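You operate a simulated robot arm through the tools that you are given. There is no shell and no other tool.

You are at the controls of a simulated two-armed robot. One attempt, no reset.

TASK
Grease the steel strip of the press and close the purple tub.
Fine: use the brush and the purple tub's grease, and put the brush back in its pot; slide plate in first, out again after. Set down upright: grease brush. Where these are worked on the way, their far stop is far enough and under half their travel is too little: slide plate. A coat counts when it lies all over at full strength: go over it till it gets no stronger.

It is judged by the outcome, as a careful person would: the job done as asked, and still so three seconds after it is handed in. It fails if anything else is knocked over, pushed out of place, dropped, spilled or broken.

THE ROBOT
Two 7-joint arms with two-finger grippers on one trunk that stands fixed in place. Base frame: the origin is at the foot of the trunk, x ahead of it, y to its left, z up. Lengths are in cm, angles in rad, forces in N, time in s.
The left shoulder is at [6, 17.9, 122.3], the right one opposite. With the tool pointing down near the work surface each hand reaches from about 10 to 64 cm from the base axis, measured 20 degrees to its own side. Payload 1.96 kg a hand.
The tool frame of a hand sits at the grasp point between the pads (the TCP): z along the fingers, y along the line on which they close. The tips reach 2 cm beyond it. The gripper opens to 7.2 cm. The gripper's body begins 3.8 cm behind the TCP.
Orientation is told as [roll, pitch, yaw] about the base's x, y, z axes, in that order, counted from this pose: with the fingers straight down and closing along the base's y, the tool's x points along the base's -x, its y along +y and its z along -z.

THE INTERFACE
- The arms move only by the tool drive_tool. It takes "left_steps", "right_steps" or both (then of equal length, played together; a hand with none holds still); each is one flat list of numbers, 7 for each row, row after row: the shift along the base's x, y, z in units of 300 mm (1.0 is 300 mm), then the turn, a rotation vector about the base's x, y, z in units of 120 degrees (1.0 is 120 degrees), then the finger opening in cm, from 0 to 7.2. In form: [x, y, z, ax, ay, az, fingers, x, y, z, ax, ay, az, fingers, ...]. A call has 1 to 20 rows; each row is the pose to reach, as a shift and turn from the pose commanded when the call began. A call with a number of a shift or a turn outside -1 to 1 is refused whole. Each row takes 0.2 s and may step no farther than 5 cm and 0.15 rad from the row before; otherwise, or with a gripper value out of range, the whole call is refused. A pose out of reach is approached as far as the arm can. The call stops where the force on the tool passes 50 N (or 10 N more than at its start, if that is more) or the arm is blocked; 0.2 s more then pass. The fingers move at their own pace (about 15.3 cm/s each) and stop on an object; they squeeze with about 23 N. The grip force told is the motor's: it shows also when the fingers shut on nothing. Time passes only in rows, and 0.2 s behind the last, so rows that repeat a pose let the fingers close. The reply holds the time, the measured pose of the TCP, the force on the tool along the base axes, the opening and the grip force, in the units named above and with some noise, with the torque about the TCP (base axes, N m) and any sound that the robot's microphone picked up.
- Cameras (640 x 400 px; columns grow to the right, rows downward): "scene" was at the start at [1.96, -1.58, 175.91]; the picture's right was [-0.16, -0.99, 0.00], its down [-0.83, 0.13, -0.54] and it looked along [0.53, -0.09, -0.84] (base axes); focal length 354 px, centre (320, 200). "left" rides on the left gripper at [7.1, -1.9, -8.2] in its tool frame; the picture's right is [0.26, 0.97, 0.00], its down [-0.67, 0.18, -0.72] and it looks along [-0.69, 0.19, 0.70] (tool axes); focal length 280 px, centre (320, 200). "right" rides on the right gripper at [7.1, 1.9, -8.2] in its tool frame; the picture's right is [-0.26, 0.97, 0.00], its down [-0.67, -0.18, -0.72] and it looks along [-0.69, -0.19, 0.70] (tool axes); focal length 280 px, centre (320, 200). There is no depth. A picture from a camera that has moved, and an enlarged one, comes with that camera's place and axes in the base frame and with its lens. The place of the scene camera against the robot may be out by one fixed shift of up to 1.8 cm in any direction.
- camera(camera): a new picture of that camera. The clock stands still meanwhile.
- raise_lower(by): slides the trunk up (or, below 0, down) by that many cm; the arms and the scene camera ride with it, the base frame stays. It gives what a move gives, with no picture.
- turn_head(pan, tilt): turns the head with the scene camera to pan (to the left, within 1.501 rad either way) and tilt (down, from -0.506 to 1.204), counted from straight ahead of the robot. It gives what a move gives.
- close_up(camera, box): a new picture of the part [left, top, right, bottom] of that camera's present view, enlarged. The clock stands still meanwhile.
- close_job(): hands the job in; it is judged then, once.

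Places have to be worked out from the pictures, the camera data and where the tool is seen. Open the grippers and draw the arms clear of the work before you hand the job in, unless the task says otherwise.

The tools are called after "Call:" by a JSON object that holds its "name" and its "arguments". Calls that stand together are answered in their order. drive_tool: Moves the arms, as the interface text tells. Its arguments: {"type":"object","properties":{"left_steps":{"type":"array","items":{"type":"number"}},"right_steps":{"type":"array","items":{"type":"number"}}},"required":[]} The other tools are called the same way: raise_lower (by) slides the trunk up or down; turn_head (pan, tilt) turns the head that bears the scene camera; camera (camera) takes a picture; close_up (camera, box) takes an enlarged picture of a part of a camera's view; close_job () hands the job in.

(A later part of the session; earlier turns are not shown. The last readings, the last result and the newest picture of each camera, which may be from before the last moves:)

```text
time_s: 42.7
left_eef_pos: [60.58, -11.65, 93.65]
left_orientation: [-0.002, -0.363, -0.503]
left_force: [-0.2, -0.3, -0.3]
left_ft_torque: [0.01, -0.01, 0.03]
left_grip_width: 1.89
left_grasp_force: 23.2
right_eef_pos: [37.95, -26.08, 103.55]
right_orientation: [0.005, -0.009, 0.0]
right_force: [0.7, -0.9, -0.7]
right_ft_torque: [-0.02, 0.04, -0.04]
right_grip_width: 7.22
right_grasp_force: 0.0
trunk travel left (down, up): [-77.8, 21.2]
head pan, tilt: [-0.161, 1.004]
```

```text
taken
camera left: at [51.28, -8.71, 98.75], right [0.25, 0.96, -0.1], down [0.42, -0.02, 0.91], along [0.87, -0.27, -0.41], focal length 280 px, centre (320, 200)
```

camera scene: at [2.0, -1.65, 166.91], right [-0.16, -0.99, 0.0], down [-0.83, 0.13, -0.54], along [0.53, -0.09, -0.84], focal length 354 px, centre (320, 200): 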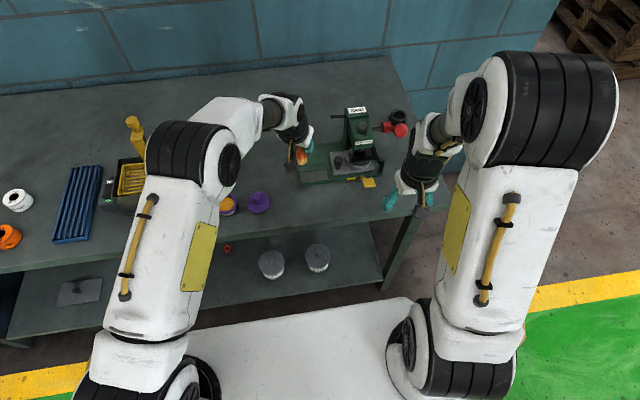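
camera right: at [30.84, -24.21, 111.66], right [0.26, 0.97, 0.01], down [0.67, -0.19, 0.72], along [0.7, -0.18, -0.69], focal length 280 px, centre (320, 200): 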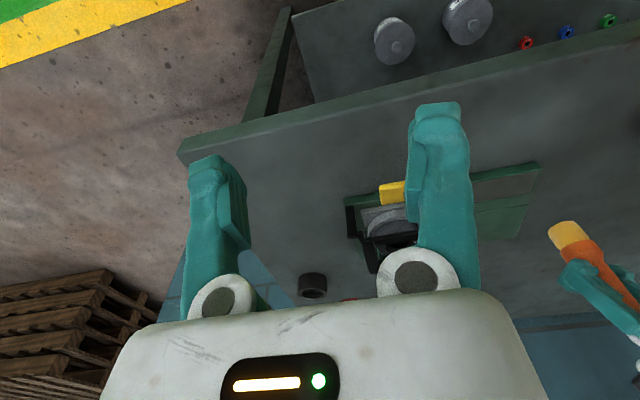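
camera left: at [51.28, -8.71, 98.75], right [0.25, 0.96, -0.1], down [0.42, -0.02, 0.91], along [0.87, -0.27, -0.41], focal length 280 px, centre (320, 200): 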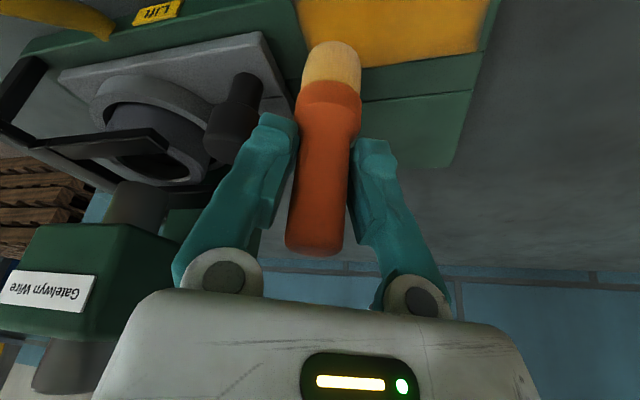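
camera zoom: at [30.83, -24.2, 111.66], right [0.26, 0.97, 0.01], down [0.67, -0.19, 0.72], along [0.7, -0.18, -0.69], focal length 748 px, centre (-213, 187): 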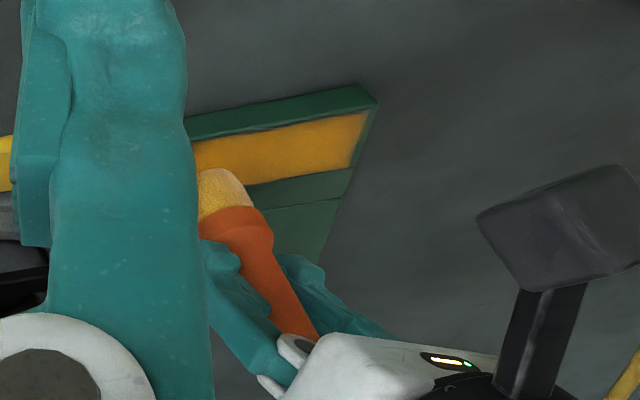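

The strip has taken an even coat, though the bristles look paler. I lift and inspect the coat up close.

Call:
{"name": "drive_tool", "arguments": {"left_steps": [0, 0, 0.1, 0, 0, 0, 0.5, 0, 0.03, 0.2, 0, 0, 0, 0.5, -0.03, 0.16, 0.2, 0, 0, 0, 0.5, -0.03, 0.3, 0.2, 0, 0, 0, 0.5]}}

Call:
{"name": "close_up", "arguments": {"camera": "right", "box": [420, 140, 580, 240]}}

Call:
{"name": "camera", "arguments": {"camera": "left"}}

Call:
{"name": "close_up", "arguments": {"camera": "scene", "box": [280, 120, 400, 200]}}

```text
time_s: 43.7
left_eef_pos: [59.53, -2.41, 100.14]
left_orientation: [-0.004, -0.364, -0.504]
left_force: [-1.1, -0.2, 0.2]
left_ft_torque: [-0.03, -0.01, -0.03]
left_grip_width: 1.89
left_grasp_force: 23.0
right_eef_pos: [37.78, -25.98, 103.57]
right_orientation: [0.008, -0.01, 0.002]
right_force: [0.0, -0.7, -0.1]
right_ft_torque: [0.01, 0.0, -0.03]
right_grip_width: 7.2
right_grasp_force: 0.1
trunk travel left (down, up): [-77.8, 21.2]
head pan, tilt: [-0.161, 1.004]
```

```text
4.00 times, centred on (500, 190) of right
camera zoom: at [30.82, -24.06, 111.7], right [0.26, 0.97, 0.01], down [0.67, -0.19, 0.72], along [0.7, -0.18, -0.69], focal length 1122 px, centre (-400, 240)
```

zoom: 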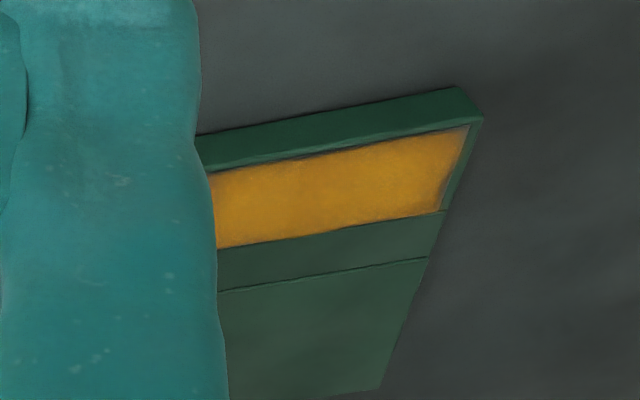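

```text
taken
camera left: at [50.3, 0.57, 105.02], right [0.25, 0.96, -0.1], down [0.42, -0.02, 0.91], along [0.87, -0.27, -0.41], focal length 280 px, centre (320, 200)
```

left: 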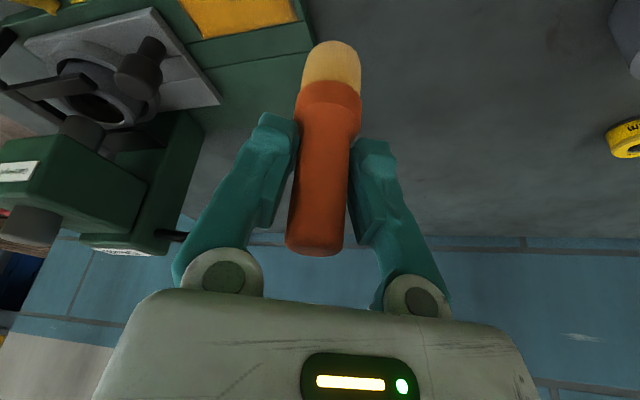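

```text
5.00 times, centred on (340, 160) of scene
camera zoom: at [1.97, -1.41, 166.91], right [-0.16, -0.99, 0.0], down [-0.83, 0.13, -0.54], along [0.53, -0.09, -0.84], focal length 1770 px, centre (220, 400)
```

zoom: 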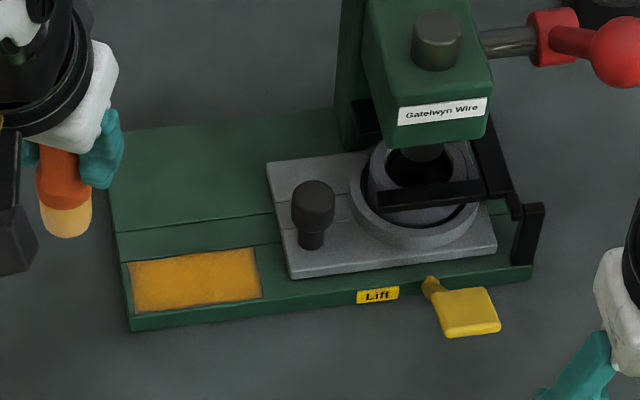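

Coverage is good but a bit thin at the left end and front edge. I reload the brush at the tub for a second coat.

Call:
{"name": "drive_tool", "arguments": {"left_steps": [-0.04, 0.12, 0.01, 0, 0, 0, 0.5, -0.09, 0.25, 0.01, 0, 0, 0, 0.5, -0.14, 0.38, 0.01, 0, 0, 0, 0.5, -0.19, 0.5, 0.01, 0, 0, 0, 0.5, -0.228, 0.594, 0.01, 0, 0, 0, 0.5, -0.228, 0.594, 0.01, 0, 0, 0, 0.5]}}

Call:
{"name": "camera", "arguments": {"camera": "left"}}

Call:
{"name": "close_up", "arguments": {"camera": "scene", "box": [180, 140, 300, 230]}}

```text
time_s: 45.1
left_eef_pos: [52.78, 15.27, 100.11]
left_orientation: [-0.003, -0.365, -0.505]
left_force: [0.7, 0.9, -1.0]
left_ft_torque: [0.0, 0.0, -0.04]
left_grip_width: 1.91
left_grasp_force: 23.2
right_eef_pos: [37.85, -26.08, 103.6]
right_orientation: [0.006, -0.01, 0.003]
right_force: [0.0, -0.5, 0.1]
right_ft_torque: [0.02, -0.02, 0.05]
right_grip_width: 7.2
right_grasp_force: 0.1
trunk travel left (down, up): [-77.8, 21.2]
head pan, tilt: [-0.161, 1.004]
```

```text
taken
camera left: at [43.56, 18.2, 105.1], right [0.25, 0.96, -0.09], down [0.42, -0.02, 0.91], along [0.87, -0.27, -0.41], focal length 280 px, centre (320, 200)
```

left: 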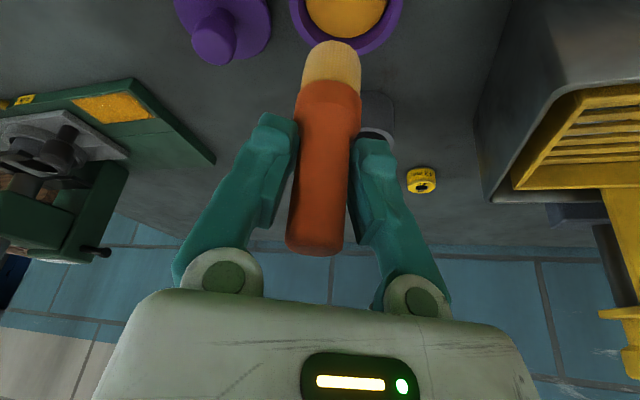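

```text
4.44 times, centred on (240, 185) of scene
camera zoom: at [2.0, -1.66, 166.9], right [-0.16, -0.99, 0.0], down [-0.83, 0.13, -0.54], along [0.53, -0.09, -0.84], focal length 1574 px, centre (676, 267)
```

zoom: 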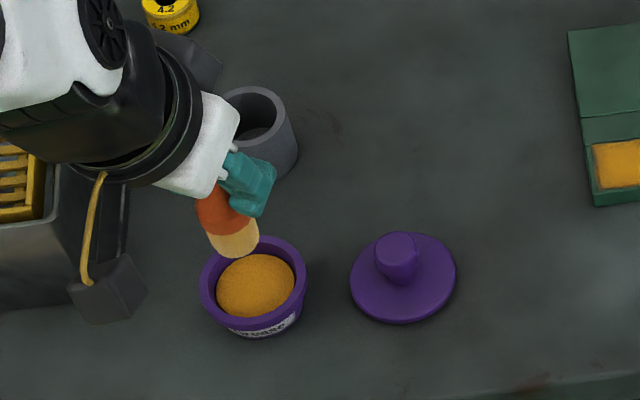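

Above the tub again; I dip with a softer touch.

Call:
{"name": "drive_tool", "arguments": {"left_steps": [0, 0, -0.07, 0, 0, 0, 0.5, 0, 0, -0.14, 0, 0, 0, 0.5, 0, 0, -0.165, 0, 0, 0, 0.5, 0, 0, -0.175, 0, 0, 0, 0.5, 0, 0, -0.182, 0, 0, 0, 0.5, 0, 0, -0.182, 0, 0, 0, 0.5]}}

Call:
{"name": "camera", "arguments": {"camera": "left"}}

```text
time_s: 46.5
left_eef_pos: [52.78, 15.18, 94.72]
left_orientation: [-0.001, -0.366, -0.501]
left_force: [1.4, 0.1, 4.1]
left_ft_torque: [-0.04, -0.09, 0.01]
left_grip_width: 1.88
left_grasp_force: 22.5
right_eef_pos: [37.87, -26.09, 103.69]
right_orientation: [0.007, -0.011, 0.002]
right_force: [0.1, -0.4, 0.3]
right_ft_torque: [-0.02, 0.01, 0.0]
right_grip_width: 7.2
right_grasp_force: 0.1
trunk travel left (down, up): [-77.8, 21.2]
head pan, tilt: [-0.161, 1.004]
```

```text
taken
camera left: at [43.58, 18.2, 99.6], right [0.25, 0.96, -0.1], down [0.42, -0.02, 0.91], along [0.87, -0.27, -0.41], focal length 280 px, centre (320, 200)
```

left: 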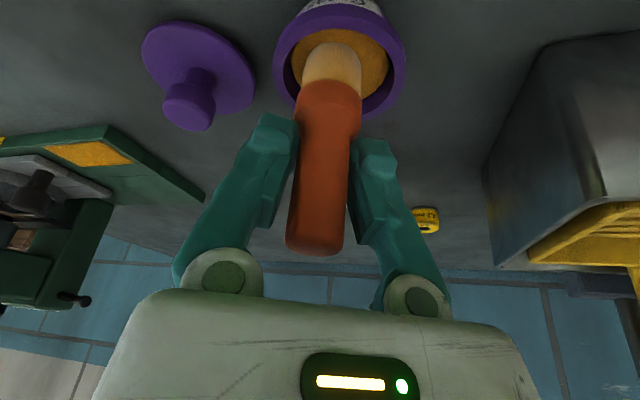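

Only 4 N; I press 2 mm deeper and hold a moment, then lift to check the colour of the bristles.

Call:
{"name": "drive_tool", "arguments": {"left_steps": [0, 0, -0.005, 0, 0, 0, 0.5, 0, 0, -0.01, 0, 0, 0, 0.5, 0, 0, -0.01, 0, 0, 0, 0.5]}}

Call:
{"name": "drive_tool", "arguments": {"left_steps": [0, 0, 0.1, 0, 0, 0, 0.5, 0, 0, 0.18, 0, 0, 0, 0.5]}}

Call:
{"name": "camera", "arguments": {"camera": "left"}}

```text
time_s: 47.3
left_eef_pos: [52.58, 15.12, 94.45]
left_orientation: [0.0, -0.369, -0.503]
left_force: [3.5, 0.1, 18.7]
left_ft_torque: [-0.06, -0.18, -0.01]
left_grip_width: 1.89
left_grasp_force: 23.1
right_eef_pos: [37.68, -26.02, 103.68]
right_orientation: [0.006, -0.012, 0.001]
right_force: [1.5, 0.4, -0.2]
right_ft_torque: [0.0, -0.02, 0.0]
right_grip_width: 7.21
right_grasp_force: 0.0
trunk travel left (down, up): [-77.8, 21.2]
head pan, tilt: [-0.161, 1.004]
```

```text
time_s: 47.9
left_eef_pos: [52.66, 15.07, 99.75]
left_orientation: [-0.002, -0.364, -0.505]
left_force: [-0.6, 0.3, -0.7]
left_ft_torque: [-0.02, -0.01, -0.04]
left_grip_width: 1.86
left_grasp_force: 23.3
right_eef_pos: [37.84, -26.05, 103.66]
right_orientation: [0.008, -0.012, 0.0]
right_force: [0.8, -0.1, 0.2]
right_ft_torque: [0.0, -0.02, 0.01]
right_grip_width: 7.2
right_grasp_force: 0.0
trunk travel left (down, up): [-77.8, 21.2]
head pan, tilt: [-0.161, 1.004]
```

```text
taken
camera left: at [43.35, 18.03, 104.72], right [0.25, 0.96, -0.1], down [0.42, -0.02, 0.91], along [0.87, -0.27, -0.41], focal length 280 px, centre (320, 200)
```

left: 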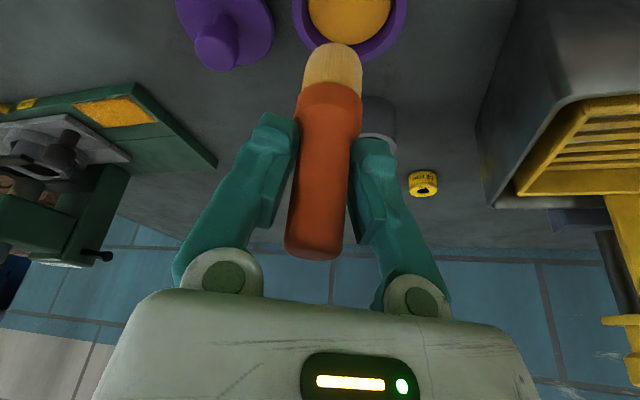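

I zoom on the bristles to judge their load.

Call:
{"name": "close_up", "arguments": {"camera": "left", "box": [260, 0, 420, 110]}}

Call:
{"name": "close_up", "arguments": {"camera": "scene", "box": [190, 150, 280, 220]}}

```text
3.64 times, centred on (340, 55) of left
camera zoom: at [43.35, 18.03, 104.72], right [0.25, 0.96, -0.1], down [0.42, -0.02, 0.91], along [0.87, -0.27, -0.41], focal length 1020 px, centre (247, 727)
```

zoom: 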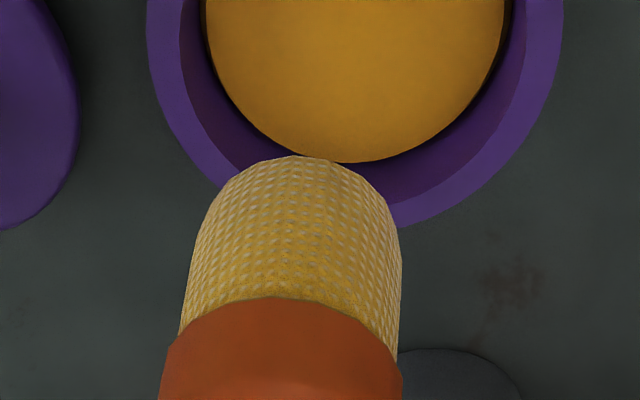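

```text
5.71 times, centred on (235, 185) of scene
camera zoom: at [1.85, -1.62, 166.89], right [-0.16, -0.99, 0.0], down [-0.83, 0.13, -0.54], along [0.53, -0.09, -0.84], focal length 2023 px, centre (806, 286)
```

zoom: 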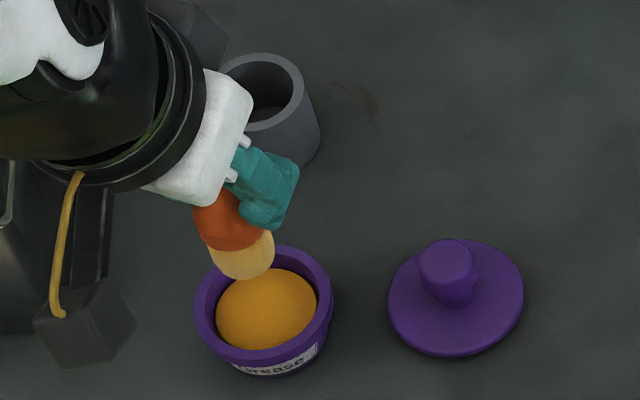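

The bristles are well loaded. I go back over the strip for a second coat, starting at the thin left/front corner.

Call:
{"name": "drive_tool", "arguments": {"left_steps": [0.03, -0.13, 0.02, 0, 0, 0, 0.5, 0.07, -0.27, 0.02, 0, 0, 0, 0.5, 0.11, -0.41, 0.02, 0, 0, 0, 0.5, 0.15, -0.55, 0.02, 0, 0, 0, 0.5, 0.19, -0.68, 0.02, 0, 0, 0, 0.5, 0.195, -0.696, -0.08, 0, 0, 0, 0.5, 0.195, -0.696, -0.18, 0, 0, 0, 0.5, 0.195, -0.696, -0.195, 0, 0, 0, 0.5, 0.195, -0.696, -0.2, 0, 0, 0, 0.5]}}

Call:
{"name": "close_up", "arguments": {"camera": "right", "box": [400, 130, 640, 280]}}

```text
time_s: 49.9
left_eef_pos: [58.57, -5.79, 93.65]
left_orientation: [-0.001, -0.366, -0.504]
left_force: [0.5, 0.5, -0.2]
left_ft_torque: [0.02, 0.04, 0.01]
left_grip_width: 1.89
left_grasp_force: 22.9
right_eef_pos: [37.91, -26.06, 103.59]
right_orientation: [0.007, -0.011, 0.002]
right_force: [-0.8, -0.1, -0.1]
right_ft_torque: [-0.01, 0.01, 0.0]
right_grip_width: 7.2
right_grasp_force: 0.0
trunk travel left (down, up): [-77.8, 21.2]
head pan, tilt: [-0.161, 1.004]
```

```text
2.67 times, centred on (520, 205) of right
camera zoom: at [30.83, -24.16, 111.67], right [0.26, 0.97, 0.01], down [0.67, -0.19, 0.72], along [0.7, -0.18, -0.69], focal length 748 px, centre (-213, 187)
```

zoom: 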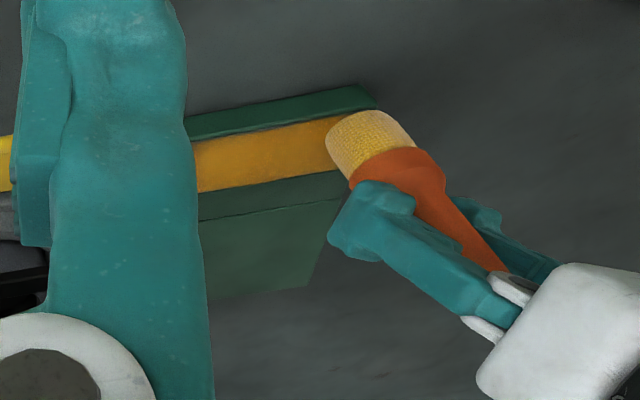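

Nearly touching; I lower 1–3 mm to a light contact.

Call:
{"name": "drive_tool", "arguments": {"left_steps": [0, 0, -0.004, 0, 0, 0, 0.5, 0, 0, -0.007, 0, 0, 0, 0.5]}}

```text
time_s: 50.5
left_eef_pos: [58.53, -5.75, 93.51]
left_orientation: [-0.003, -0.364, -0.502]
left_force: [-0.7, 0.8, 6.9]
left_ft_torque: [-0.05, -0.01, 0.01]
left_grip_width: 1.88
left_grasp_force: 22.5
right_eef_pos: [37.78, -26.06, 103.69]
right_orientation: [0.009, -0.01, 0.002]
right_force: [0.2, -0.4, 0.0]
right_ft_torque: [0.04, 0.0, -0.04]
right_grip_width: 7.18
right_grasp_force: 0.0
trunk travel left (down, up): [-77.8, 21.2]
head pan, tilt: [-0.161, 1.004]
```

7 N contact. Second coat in three lanes, a little further out to each edge.

Call:
{"name": "drive_tool", "arguments": {"left_steps": [0, -0.036, 0, 0, 0, 0, 0.5, 0, -0.072, 0, 0, 0, 0, 0.5, 0, -0.108, 0, 0, 0, 0, 0.5, 0, -0.144, 0, 0, 0, 0, 0.5, 0, -0.18, 0, 0, 0, 0, 0.5, 0, -0.213, 0, 0, 0, 0, 0.5, 0.035, -0.213, 0, 0, 0, 0, 0.5, 0.035, -0.18, 0, 0, 0, 0, 0.5, 0.035, -0.144, 0, 0, 0, 0, 0.5, 0.035, -0.108, 0, 0, 0, 0, 0.5, 0.035, -0.072, 0, 0, 0, 0, 0.5, 0.035, -0.036, 0, 0, 0, 0, 0.5, 0.035, 0.003, 0, 0, 0, 0, 0.5, 0.07, 0.003, 0, 0, 0, 0, 0.5, 0.07, -0.036, 0, 0, 0, 0, 0.5, 0.07, -0.072, 0, 0, 0, 0, 0.5, 0.07, -0.108, 0, 0, 0, 0, 0.5, 0.07, -0.144, 0, 0, 0, 0, 0.5, 0.07, -0.18, 0, 0, 0, 0, 0.5, 0.07, -0.213, 0, 0, 0, 0, 0.5]}}

Call:
{"name": "close_up", "arguments": {"camera": "right", "box": [400, 130, 640, 280]}}

Call:
{"name": "camera", "arguments": {"camera": "left"}}

```text
time_s: 54.7
left_eef_pos: [60.7, -11.9, 93.35]
left_orientation: [0.0, -0.365, -0.503]
left_force: [-0.8, 6.1, 2.6]
left_ft_torque: [0.08, -0.03, 0.0]
left_grip_width: 1.83
left_grasp_force: 22.4
right_eef_pos: [37.79, -25.91, 103.73]
right_orientation: [0.006, -0.01, 0.002]
right_force: [-0.5, 0.3, 0.2]
right_ft_torque: [-0.01, 0.03, 0.02]
right_grip_width: 7.2
right_grasp_force: 0.0
trunk travel left (down, up): [-77.8, 21.2]
head pan, tilt: [-0.161, 1.004]
```

```text
2.67 times, centred on (520, 205) of right
camera zoom: at [30.81, -24.03, 111.71], right [0.26, 0.97, 0.01], down [0.67, -0.19, 0.72], along [0.7, -0.18, -0.69], focal length 748 px, centre (-213, 187)
```

zoom: 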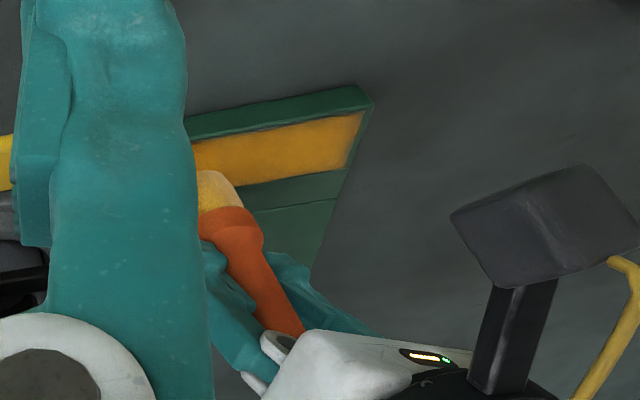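

```text
taken
camera left: at [51.42, -8.94, 98.48], right [0.25, 0.96, -0.1], down [0.42, -0.02, 0.91], along [0.87, -0.27, -0.41], focal length 280 px, centre (320, 200)
```

left: 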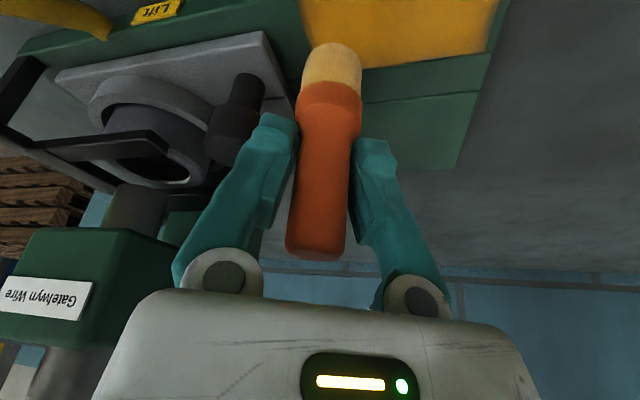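

A slight 6 N sideways touch on the plate knob (plate is at its stop, so harmless). I back away to the left, lift, and inspect the coat.

Call:
{"name": "drive_tool", "arguments": {"left_steps": [0, 0.02, 0.02, 0, 0, 0, 0.5, 0, 0.06, 0.14, 0, 0, 0, 0.5, -0.02, 0.18, 0.21, 0, 0, 0, 0.5, -0.03, 0.32, 0.21, 0, 0, 0, 0.5, -0.1, 0.44, 0.21, 0, 0, 0, 0.5]}}

Call:
{"name": "close_up", "arguments": {"camera": "right", "box": [440, 150, 560, 225]}}

Call:
{"name": "close_up", "arguments": {"camera": "scene", "box": [290, 155, 350, 193]}}

Call:
{"name": "camera", "arguments": {"camera": "left"}}

```text
time_s: 55.9
left_eef_pos: [57.67, 1.45, 99.91]
left_orientation: [-0.004, -0.367, -0.507]
left_force: [-0.7, 0.0, -0.7]
left_ft_torque: [0.0, -0.03, 0.02]
left_grip_width: 1.85
left_grasp_force: 22.8
right_eef_pos: [37.73, -25.94, 103.7]
right_orientation: [0.007, -0.013, 0.002]
right_force: [0.3, -0.1, 0.2]
right_ft_torque: [0.0, -0.06, -0.03]
right_grip_width: 7.2
right_grasp_force: 0.1
trunk travel left (down, up): [-77.8, 21.2]
head pan, tilt: [-0.161, 1.004]
```

```text
5.33 times, centred on (500, 188) of right
camera zoom: at [30.72, -24.09, 111.72], right [0.26, 0.97, 0.01], down [0.67, -0.19, 0.72], along [0.7, -0.18, -0.69], focal length 1495 px, centre (-640, 267)
```

zoom: 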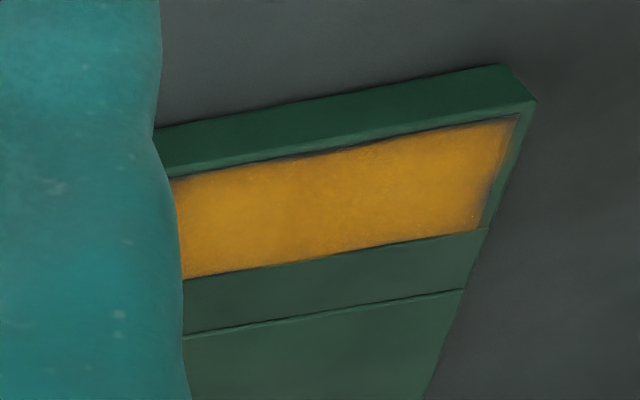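

```text
10.53 times, centred on (320, 174) of scene
camera zoom: at [1.82, -1.45, 166.91], right [-0.16, -0.99, 0.0], down [-0.83, 0.13, -0.54], along [0.53, -0.09, -0.84], focal length 3727 px, centre (320, 474)
```

zoom: 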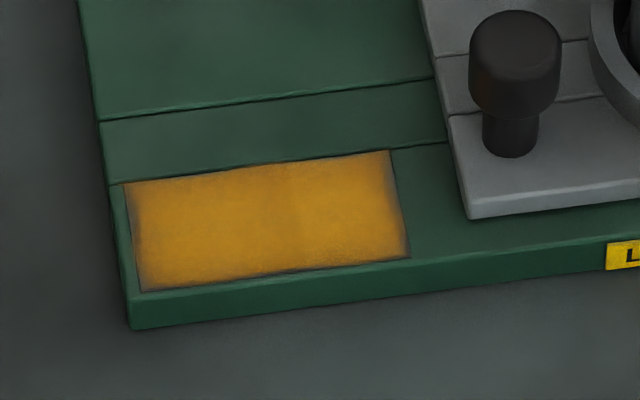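

```text
taken
camera left: at [48.38, 4.33, 104.94], right [0.25, 0.96, -0.1], down [0.42, -0.02, 0.91], along [0.87, -0.27, -0.41], focal length 280 px, centre (320, 200)
```

left: 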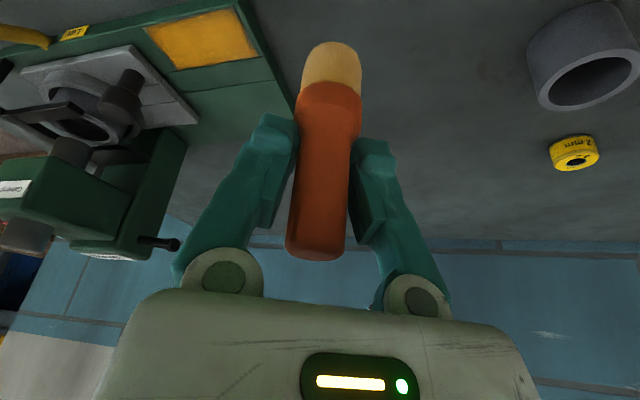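

The coat looks full with slightly softer edges. For certainty I reload and do a third pass along the edges to see whether it still gets stronger.

Call:
{"name": "drive_tool", "arguments": {"left_steps": [-0.04, 0.12, 0.01, 0, 0, 0, 0.5, -0.09, 0.25, 0.01, 0, 0, 0, 0.5, -0.13, 0.37, 0.01, 0, 0, 0, 0.5, -0.169, 0.465, 0.01, 0, 0, 0, 0.5, -0.169, 0.465, -0.07, 0, 0, 0, 0.5, -0.169, 0.465, -0.15, 0, 0, 0, 0.5, -0.169, 0.465, -0.17, 0, 0, 0, 0.5, -0.169, 0.465, -0.18, 0, 0, 0, 0.5, -0.169, 0.465, -0.186, 0, 0, 0, 0.5]}}

Call:
{"name": "camera", "arguments": {"camera": "left"}}

```text
time_s: 57.9
left_eef_pos: [52.68, 14.87, 94.43]
left_orientation: [-0.001, -0.371, -0.506]
left_force: [2.3, 0.2, 18.1]
left_ft_torque: [0.05, -0.08, 0.01]
left_grip_width: 1.87
left_grasp_force: 22.6
right_eef_pos: [37.75, -26.13, 103.59]
right_orientation: [0.007, -0.012, 0.001]
right_force: [1.0, -1.0, -0.2]
right_ft_torque: [0.0, -0.02, -0.01]
right_grip_width: 7.21
right_grasp_force: 0.0
trunk travel left (down, up): [-77.8, 21.2]
head pan, tilt: [-0.161, 1.004]
```

```text
taken
camera left: at [43.4, 17.93, 99.32], right [0.25, 0.96, -0.09], down [0.41, -0.02, 0.91], along [0.88, -0.27, -0.4], focal length 280 px, centre (320, 200)
```

left: 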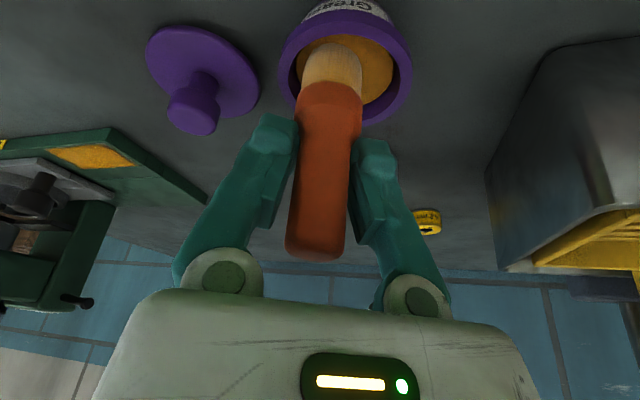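

Loaded again. Back over the strip and down to light contact.

Call:
{"name": "drive_tool", "arguments": {"left_steps": [0, 0, 0.1, 0, 0, 0, 0.5, 0, 0, 0.19, 0, 0, 0, 0.5, 0.03, -0.13, 0.19, 0, 0, 0, 0.5, 0.07, -0.27, 0.19, 0, 0, 0, 0.5, 0.11, -0.41, 0.19, 0, 0, 0, 0.5, 0.15, -0.55, 0.19, 0, 0, 0, 0.5, 0.187, -0.67, 0.19, 0, 0, 0, 0.5, 0.187, -0.683, 0.08, 0, 0, 0, 0.5, 0.187, -0.683, -0.01, 0, 0, 0, 0.5, 0.187, -0.683, -0.025, 0, 0, 0, 0.5, 0.187, -0.683, -0.03, 0, 0, 0, 0.5, 0.187, -0.683, -0.034, 0, 0, 0, 0.5]}}

Call:
{"name": "close_up", "arguments": {"camera": "right", "box": [400, 130, 640, 280]}}

```text
time_s: 60.5
left_eef_pos: [58.19, -5.62, 93.48]
left_orientation: [-0.002, -0.371, -0.503]
left_force: [3.8, -3.2, 18.1]
left_ft_torque: [-0.16, -0.22, -0.05]
left_grip_width: 1.85
left_grasp_force: 23.2
right_eef_pos: [37.81, -26.12, 103.55]
right_orientation: [0.008, -0.011, 0.0]
right_force: [-0.5, 0.1, 0.6]
right_ft_torque: [-0.02, 0.0, 0.03]
right_grip_width: 7.21
right_grasp_force: 0.1
trunk travel left (down, up): [-77.8, 21.2]
head pan, tilt: [-0.161, 1.004]
```

```text
2.67 times, centred on (520, 205) of right
camera zoom: at [30.67, -24.21, 111.74], right [0.26, 0.97, 0.01], down [0.67, -0.19, 0.72], along [0.7, -0.18, -0.69], focal length 748 px, centre (-213, 187)
```

zoom: 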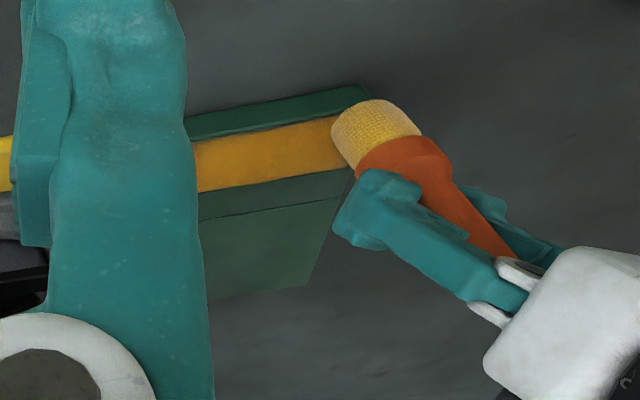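

Slightly firm, so I ease up a hair and run around the perimeter and the middle, keeping clear of the plate knob on the right.

Call:
{"name": "drive_tool", "arguments": {"left_steps": [0.005, -0.033, 0.003, 0, 0, 0, 0.5, 0.005, -0.066, 0.003, 0, 0, 0, 0.5, 0.005, -0.1, 0.003, 0, 0, 0, 0.5, 0.005, -0.133, 0.003, 0, 0, 0, 0.5, 0.005, -0.166, 0.003, 0, 0, 0, 0.5, 0.005, -0.2, 0.003, 0, 0, 0, 0.5, 0.035, -0.2, 0.0, 0, 0, 0, 0.5, 0.065, -0.2, 0.0, 0, 0, 0, 0.5, 0.092, -0.2, 0.0, 0, 0, 0, 0.5, 0.092, -0.166, 0.0, 0, 0, 0, 0.5, 0.092, -0.133, 0.0, 0, 0, 0, 0.5, 0.092, -0.1, 0.0, 0, 0, 0, 0.5, 0.092, -0.066, 0.0, 0, 0, 0, 0.5, 0.092, -0.033, 0.0, 0, 0, 0, 0.5, 0.092, 0, 0.0, 0, 0, 0, 0.5, 0.06, 0, 0.0, 0, 0, 0, 0.5, 0.03, 0, 0.0, 0, 0, 0, 0.5, 0.05, -0.04, 0.0, 0, 0, 0, 0.5, 0.05, -0.08, 0.0, 0, 0, 0, 0.5, 0.05, -0.12, 0.0, 0, 0, 0, 0.5]}}

Call:
{"name": "drive_tool", "arguments": {"left_steps": [0, -0.04, 0, 0, 0, 0, 0.5, 0, -0.08, 0, 0, 0, 0, 0.5, 0, -0.08, 0.08, 0, 0, 0, 0.5, 0, 0, 0.19, 0, 0, 0, 0.5, -0.05, 0.14, 0.21, 0, 0, 0, 0.5, -0.1, 0.28, 0.21, 0, 0, 0, 0.5]}}

Call:
{"name": "close_up", "arguments": {"camera": "right", "box": [440, 150, 560, 225]}}

Call:
{"name": "close_up", "arguments": {"camera": "scene", "box": [290, 155, 350, 193]}}

Call:
{"name": "camera", "arguments": {"camera": "left"}}

```text
time_s: 64.7
left_eef_pos: [59.55, -8.9, 93.35]
left_orientation: [-0.004, -0.366, -0.502]
left_force: [-0.6, 4.9, 18.0]
left_ft_torque: [0.24, 0.05, -0.02]
left_grip_width: 1.83
left_grasp_force: 23.7
right_eef_pos: [37.59, -25.9, 103.74]
right_orientation: [0.007, -0.013, 0.003]
right_force: [0.5, 0.4, 0.5]
right_ft_torque: [0.01, 0.02, 0.01]
right_grip_width: 7.19
right_grasp_force: 0.0
trunk travel left (down, up): [-77.8, 21.2]
head pan, tilt: [-0.161, 1.004]
```

```text
time_s: 66.1
left_eef_pos: [56.84, -0.43, 99.36]
left_orientation: [-0.004, -0.365, -0.503]
left_force: [-0.1, 0.1, 0.2]
left_ft_torque: [-0.02, 0.0, 0.0]
left_grip_width: 1.85
left_grasp_force: 22.8
right_eef_pos: [37.89, -25.95, 103.73]
right_orientation: [0.007, -0.01, 0.003]
right_force: [-0.1, 0.0, 0.5]
right_ft_torque: [0.01, -0.02, 0.01]
right_grip_width: 7.23
right_grasp_force: 0.1
trunk travel left (down, up): [-77.8, 21.2]
head pan, tilt: [-0.161, 1.004]
```

```text
5.33 times, centred on (500, 188) of right
camera zoom: at [30.78, -24.07, 111.71], right [0.26, 0.97, 0.01], down [0.67, -0.19, 0.72], along [0.7, -0.18, -0.69], focal length 1495 px, centre (-640, 267)
```

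zoom: 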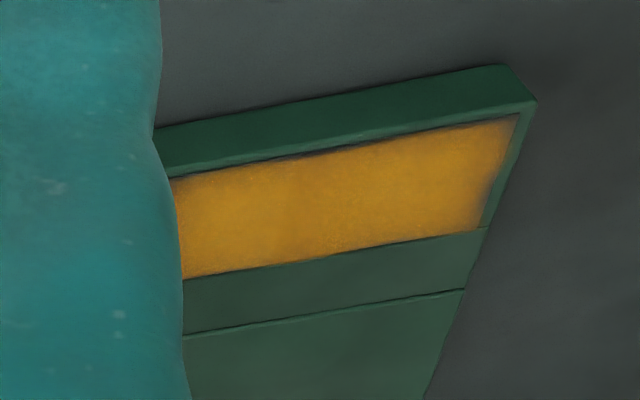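

```text
10.53 times, centred on (320, 174) of scene
camera zoom: at [1.91, -1.41, 166.9], right [-0.16, -0.99, 0.0], down [-0.83, 0.13, -0.54], along [0.53, -0.09, -0.84], focal length 3727 px, centre (320, 474)
```

zoom: 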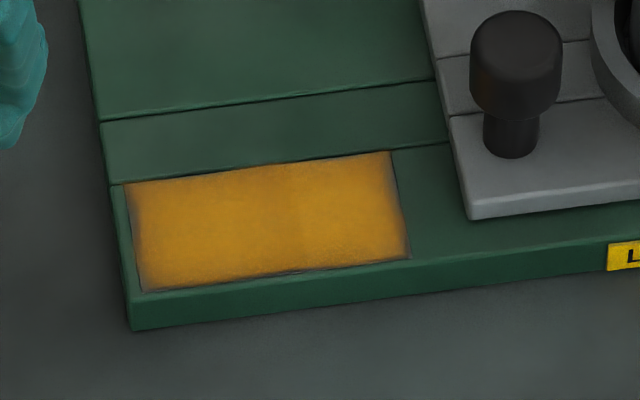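

```text
taken
camera left: at [47.53, 2.6, 104.32], right [0.25, 0.96, -0.1], down [0.42, -0.02, 0.91], along [0.87, -0.27, -0.41], focal length 280 px, centre (320, 200)
```

left: 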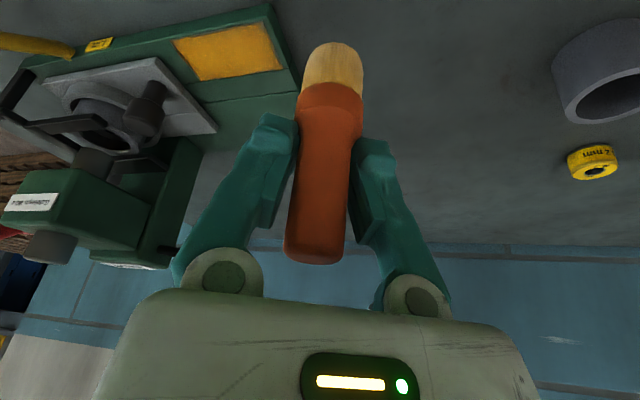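

No further change from the third pass, so the coat is at full strength. I carry the brush back above its pot, turning the hand back to yaw 0 for the same pose as at pick-up.

Call:
{"name": "drive_tool", "arguments": {"left_steps": [0.03, 0.1, 0.03, 0, 0, 0.05, 0.5, 0.07, 0.21, 0.055, 0, 0, 0.1, 0.5, 0.12, 0.32, 0.055, 0, 0, 0.15, 0.5, 0.17, 0.43, 0.055, 0, 0, 0.2, 0.5, 0.22, 0.533, 0.055, 0, 0, 0.2405, 0.5, 0.258, 0.533, 0.055, 0, 0, 0.2405, 0.5]}}

Call:
{"name": "camera", "arguments": {"camera": "left"}}

Call:
{"name": "close_up", "arguments": {"camera": "left", "box": [240, 0, 400, 100]}}

Call:
{"name": "close_up", "arguments": {"camera": "scene", "box": [180, 120, 280, 200]}}

```text
time_s: 67.5
left_eef_pos: [64.51, 15.59, 101.14]
left_orientation: [-0.001, -0.363, 0.002]
left_force: [1.5, -0.8, -0.2]
left_ft_torque: [0.06, 0.02, 0.0]
left_grip_width: 1.82
left_grasp_force: 22.8
right_eef_pos: [37.8, -26.16, 103.75]
right_orientation: [0.007, -0.011, 0.001]
right_force: [-1.1, 0.4, -0.5]
right_ft_torque: [-0.03, -0.01, 0.0]
right_grip_width: 7.21
right_grasp_force: 0.1
trunk travel left (down, up): [-77.8, 21.2]
head pan, tilt: [-0.161, 1.004]
```

```text
taken
camera left: at [54.97, 13.65, 106.14], right [-0.25, 0.96, -0.1], down [0.37, 0.19, 0.91], along [0.89, 0.19, -0.41], focal length 280 px, centre (320, 200)
```

left: 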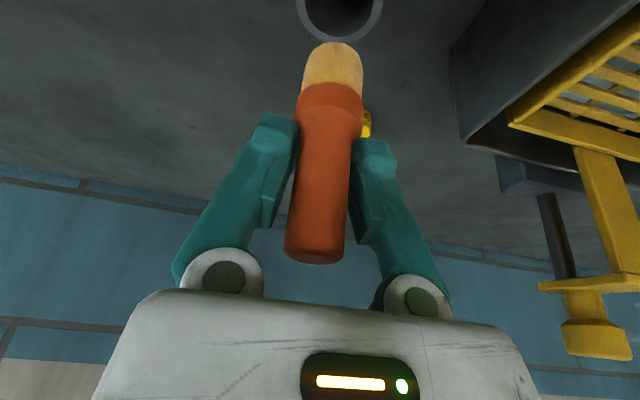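

```text
4.00 times, centred on (320, 50) of left
camera zoom: at [54.97, 13.65, 106.14], right [-0.25, 0.96, -0.1], down [0.37, 0.19, 0.91], along [0.89, 0.19, -0.41], focal length 1122 px, centre (320, 800)
```

zoom: 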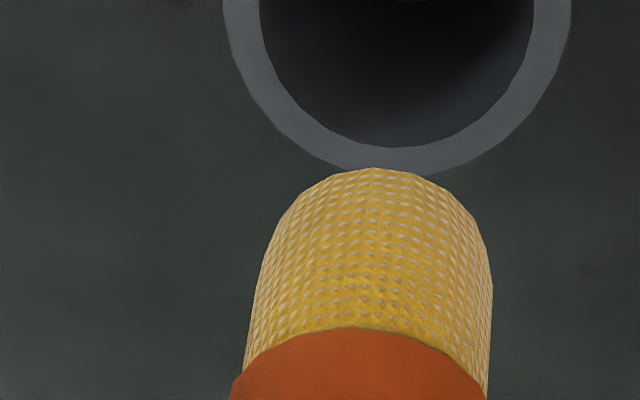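

```text
5.00 times, centred on (230, 160) of scene
camera zoom: at [2.02, -1.64, 166.91], right [-0.16, -0.99, 0.0], down [-0.83, 0.13, -0.54], along [0.53, -0.09, -0.84], focal length 1770 px, centre (770, 400)
```

zoom: 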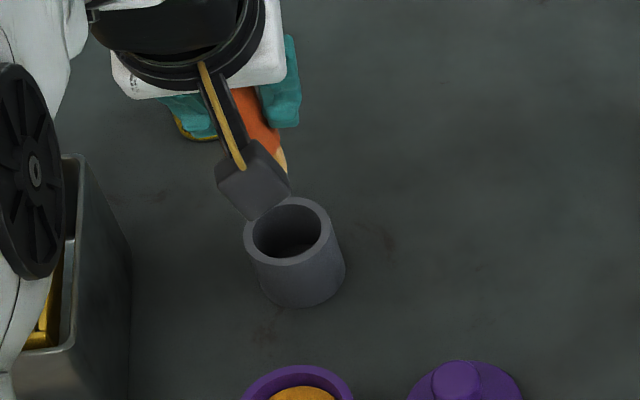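

Pot centre measures (64.7, 15.6) and the tip (64.65, 15.3), matching my pick-up pose TCP (64.57, 15.84). I correct y by 0.27 and lower to just above the rim.

Call:
{"name": "drive_tool", "arguments": {"left_steps": [0.002, 0.009, -0.05, 0, 0, 0, 0.5, 0.002, 0.009, -0.13, 0, 0, 0, 0.5, 0.002, 0.009, -0.145, 0, 0, 0, 0.5, 0.002, 0.009, -0.145, 0, 0, 0, 0.5]}}

Call:
{"name": "camera", "arguments": {"camera": "left"}}

Call:
{"name": "close_up", "arguments": {"camera": "scene", "box": [180, 120, 280, 200]}}

```text
time_s: 68.5
left_eef_pos: [64.52, 15.78, 96.66]
left_orientation: [-0.003, -0.364, -0.001]
left_force: [0.3, -0.1, 0.9]
left_ft_torque: [-0.01, 0.02, -0.01]
left_grip_width: 1.83
left_grasp_force: 23.0
right_eef_pos: [37.75, -26.02, 103.63]
right_orientation: [0.008, -0.01, 0.003]
right_force: [0.3, 0.4, 0.4]
right_ft_torque: [-0.01, 0.01, 0.0]
right_grip_width: 7.19
right_grasp_force: 0.1
trunk travel left (down, up): [-77.8, 21.2]
head pan, tilt: [-0.161, 1.004]
```

```text
taken
camera left: at [54.98, 13.93, 101.69], right [-0.24, 0.96, -0.1], down [0.37, 0.18, 0.91], along [0.89, 0.19, -0.41], focal length 280 px, centre (320, 200)
```

left: 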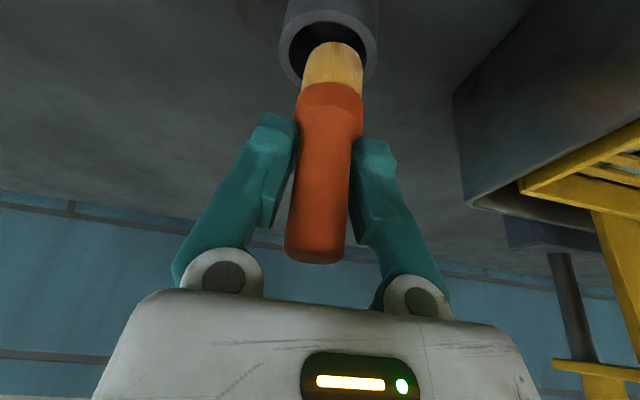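

```text
5.00 times, centred on (230, 160) of scene
camera zoom: at [2.0, -1.58, 166.91], right [-0.16, -0.99, 0.0], down [-0.83, 0.13, -0.54], along [0.53, -0.09, -0.84], focal length 1770 px, centre (770, 400)
```

zoom: 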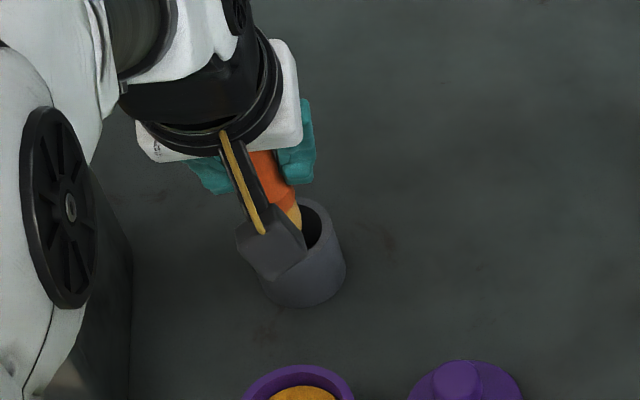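

I check alignment closely before inserting.

Call:
{"name": "close_up", "arguments": {"camera": "left", "box": [250, 0, 410, 100]}}

```text
4.00 times, centred on (330, 50) of left
camera zoom: at [54.98, 13.93, 101.69], right [-0.24, 0.96, -0.1], down [0.37, 0.18, 0.91], along [0.89, 0.19, -0.41], focal length 1122 px, centre (280, 800)
```

zoom: 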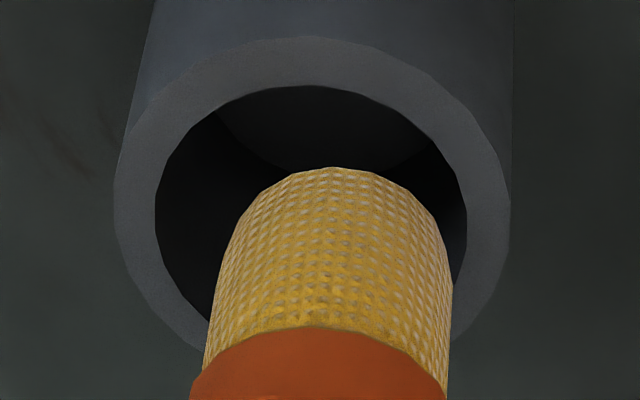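

Tip (64.5, 15.52) vs pot centre (64.55, 15.55): aligned. I lower into the pot, creeping at the end until it just touches bottom.

Call:
{"name": "drive_tool", "arguments": {"left_steps": [0, 0, -0.04, 0, 0, 0, 0.5, 0, 0, -0.08, 0, 0, 0, 0.5, 0, 0, -0.115, 0, 0, 0, 0.5, 0, 0, -0.125, 0, 0, 0, 0.5, 0, 0, -0.13, 0, 0, 0, 0.5]}}

Call:
{"name": "camera", "arguments": {"camera": "left"}}

```text
time_s: 69.7
left_eef_pos: [64.51, 15.6, 92.78]
left_orientation: [-0.001, -0.364, 0.0]
left_force: [0.5, -0.7, -0.2]
left_ft_torque: [-0.01, 0.01, -0.02]
left_grip_width: 1.82
left_grasp_force: 22.7
right_eef_pos: [37.92, -26.05, 103.62]
right_orientation: [0.007, -0.01, 0.001]
right_force: [0.0, -0.1, 0.1]
right_ft_torque: [0.01, -0.03, -0.02]
right_grip_width: 7.19
right_grasp_force: 0.1
trunk travel left (down, up): [-77.8, 21.2]
head pan, tilt: [-0.161, 1.004]
```

```text
taken
camera left: at [55.02, 13.76, 97.84], right [-0.24, 0.96, -0.1], down [0.38, 0.18, 0.91], along [0.89, 0.19, -0.41], focal length 280 px, centre (320, 200)
```

left: 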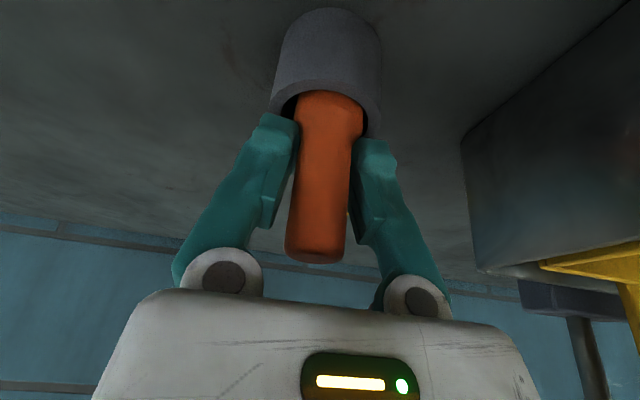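

Not touching yet; I creep down a few more millimetres.

Call:
{"name": "drive_tool", "arguments": {"left_steps": [0, 0, -0.005, 0, 0, 0, 0.5, 0, 0, -0.01, 0, 0, 0, 0.5, 0, 0, -0.014, 0, 0, 0, 0.5]}}

```text
time_s: 70.5
left_eef_pos: [64.5, 15.56, 92.51]
left_orientation: [-0.003, -0.365, 0.001]
left_force: [0.3, 0.0, -0.2]
left_ft_torque: [0.01, -0.02, -0.02]
left_grip_width: 1.85
left_grasp_force: 22.9
right_eef_pos: [37.8, -26.0, 103.65]
right_orientation: [0.007, -0.011, 0.003]
right_force: [-0.9, 0.5, 0.4]
right_ft_torque: [0.0, -0.01, 0.01]
right_grip_width: 7.18
right_grasp_force: 0.0
trunk travel left (down, up): [-77.8, 21.2]
head pan, tilt: [-0.161, 1.004]
```

Call:
{"name": "drive_tool", "arguments": {"left_steps": [0, 0, -0.005, 0, 0, 0, 0.5, 0, 0, -0.01, 0, 0, 0, 0.5, 0, 0, -0.015, 0, 0, 0, 0.5]}}

Call:
{"name": "camera", "arguments": {"camera": "left"}}

```text
time_s: 71.3
left_eef_pos: [64.55, 15.64, 92.31]
left_orientation: [-0.001, -0.371, 0.0]
left_force: [2.6, 1.7, 14.5]
left_ft_torque: [0.03, -0.12, -0.01]
left_grip_width: 1.81
left_grasp_force: 23.1
right_eef_pos: [37.75, -26.11, 103.74]
right_orientation: [0.007, -0.012, 0.002]
right_force: [0.5, -0.2, 0.1]
right_ft_torque: [-0.01, 0.0, 0.0]
right_grip_width: 7.18
right_grasp_force: 0.0
trunk travel left (down, up): [-77.8, 21.2]
head pan, tilt: [-0.161, 1.004]
```

```text
taken
camera left: at [55.0, 13.76, 97.25], right [-0.24, 0.96, -0.1], down [0.37, 0.18, 0.91], along [0.9, 0.19, -0.4], focal length 280 px, centre (320, 200)
```

left: 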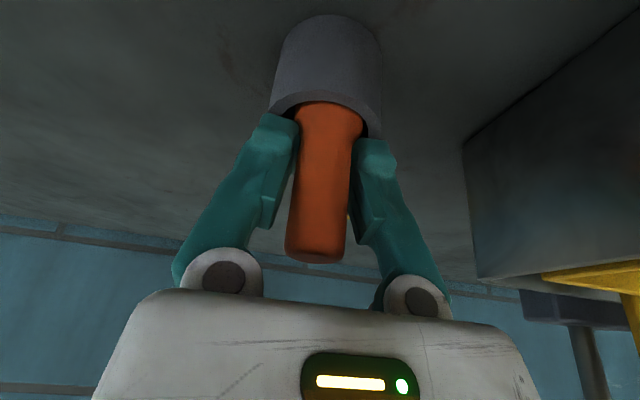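

The brush touches the pot bottom (14 N). I relax by 1.5 mm, open the fingers gradually, and look.

Call:
{"name": "drive_tool", "arguments": {"left_steps": [0, 0, 0.004, 0, 0, 0, 0.5, 0, 0, 0.004, 0, 0, 0, 1.9, 0, 0, 0.004, 0, 0, 0, 2.2, 0, 0, 0.004, 0, 0, 0, 3, 0, 0, 0.004, 0, 0, 0, 5, 0, 0, 0.004, 0, 0, 0, 5]}}

Call:
{"name": "camera", "arguments": {"camera": "left"}}

```text
time_s: 72.7
left_eef_pos: [64.54, 15.62, 92.05]
left_orientation: [-0.001, -0.363, 0.0]
left_force: [-1.1, -0.6, 1.0]
left_ft_torque: [-0.01, -0.04, 0.01]
left_grip_width: 4.99
left_grasp_force: 0.1
right_eef_pos: [37.87, -26.08, 103.57]
right_orientation: [0.009, -0.009, 0.002]
right_force: [-0.1, -0.3, 0.0]
right_ft_torque: [-0.03, -0.01, 0.0]
right_grip_width: 7.21
right_grasp_force: 0.0
trunk travel left (down, up): [-77.8, 21.2]
head pan, tilt: [-0.161, 1.004]
```

```text
taken
camera left: at [55.01, 13.72, 97.15], right [-0.24, 0.96, -0.1], down [0.37, 0.18, 0.91], along [0.89, 0.19, -0.41], focal length 280 px, centre (320, 200)
```

left: 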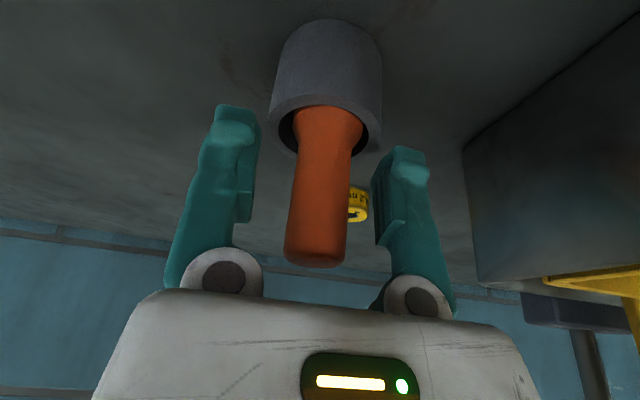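

The brush stands freely in its pot. I rise straight up and withdraw the left hand, then check.

Call:
{"name": "drive_tool", "arguments": {"left_steps": [0, 0, 0.08, 0, 0, 0, 6, 0, 0, 0.2, 0, 0, 0, 7.2, 0, 0, 0.33, 0, 0, 0, 7.2, -0.14, 0, 0.36, 0, 0, 0, 7.2, -0.28, 0, 0.36, 0, 0, 0, 7.2, -0.42, 0, 0.34, 0, 0.05, 0, 7.2, -0.56, 0, 0.32, 0, 0.11, 0, 7.2, -0.68, 0, 0.3, 0, 0.174, 0, 7.2]}}

Call:
{"name": "camera", "arguments": {"camera": "left"}}

Call:
{"name": "close_up", "arguments": {"camera": "scene", "box": [170, 110, 300, 220]}}

Call:
{"name": "close_up", "arguments": {"camera": "scene", "box": [280, 90, 420, 200]}}

```text
time_s: 74.5
left_eef_pos: [44.02, 15.71, 101.09]
left_orientation: [-0.002, 0.0, 0.0]
left_force: [0.1, 1.0, -0.3]
left_ft_torque: [0.0, 0.01, 0.0]
left_grip_width: 7.17
left_grasp_force: 0.1
right_eef_pos: [37.79, -26.15, 103.76]
right_orientation: [0.009, -0.011, 0.001]
right_force: [0.2, 0.4, -0.1]
right_ft_torque: [0.02, 0.04, 0.01]
right_grip_width: 7.19
right_grasp_force: 0.0
trunk travel left (down, up): [-77.8, 21.2]
head pan, tilt: [-0.161, 1.004]
```

```text
taken
camera left: at [36.94, 13.85, 109.16], right [-0.26, 0.96, 0.0], down [0.67, 0.19, 0.71], along [0.69, 0.19, -0.7], focal length 280 px, centre (320, 200)
```

left: 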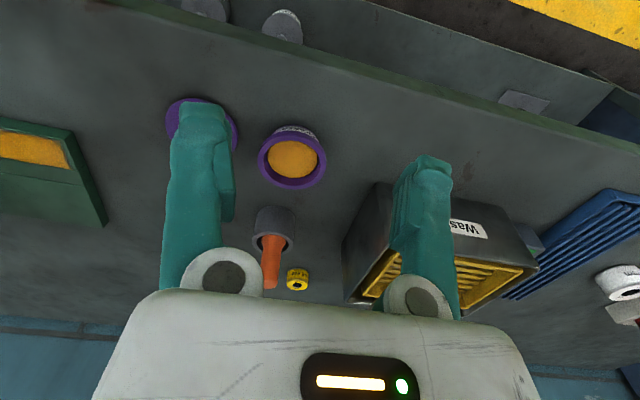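

```text
3.64 times, centred on (235, 165) of scene
camera zoom: at [1.94, -1.57, 166.91], right [-0.16, -0.99, 0.0], down [-0.83, 0.13, -0.54], along [0.53, -0.09, -0.84], focal length 1288 px, centre (629, 327)
```

zoom: 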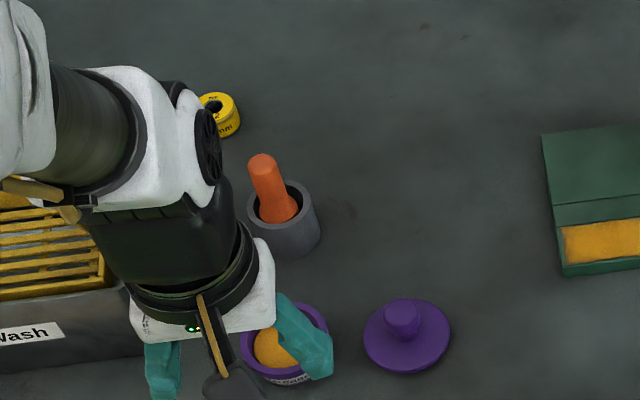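

```text
3.64 times, centred on (350, 145) of scene
camera zoom: at [1.94, -1.57, 166.91], right [-0.16, -0.99, 0.0], down [-0.83, 0.13, -0.54], along [0.53, -0.09, -0.84], focal length 1288 px, centre (211, 400)
```

zoom: 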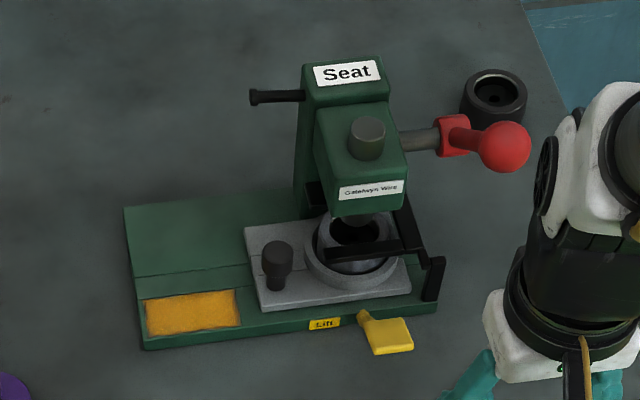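

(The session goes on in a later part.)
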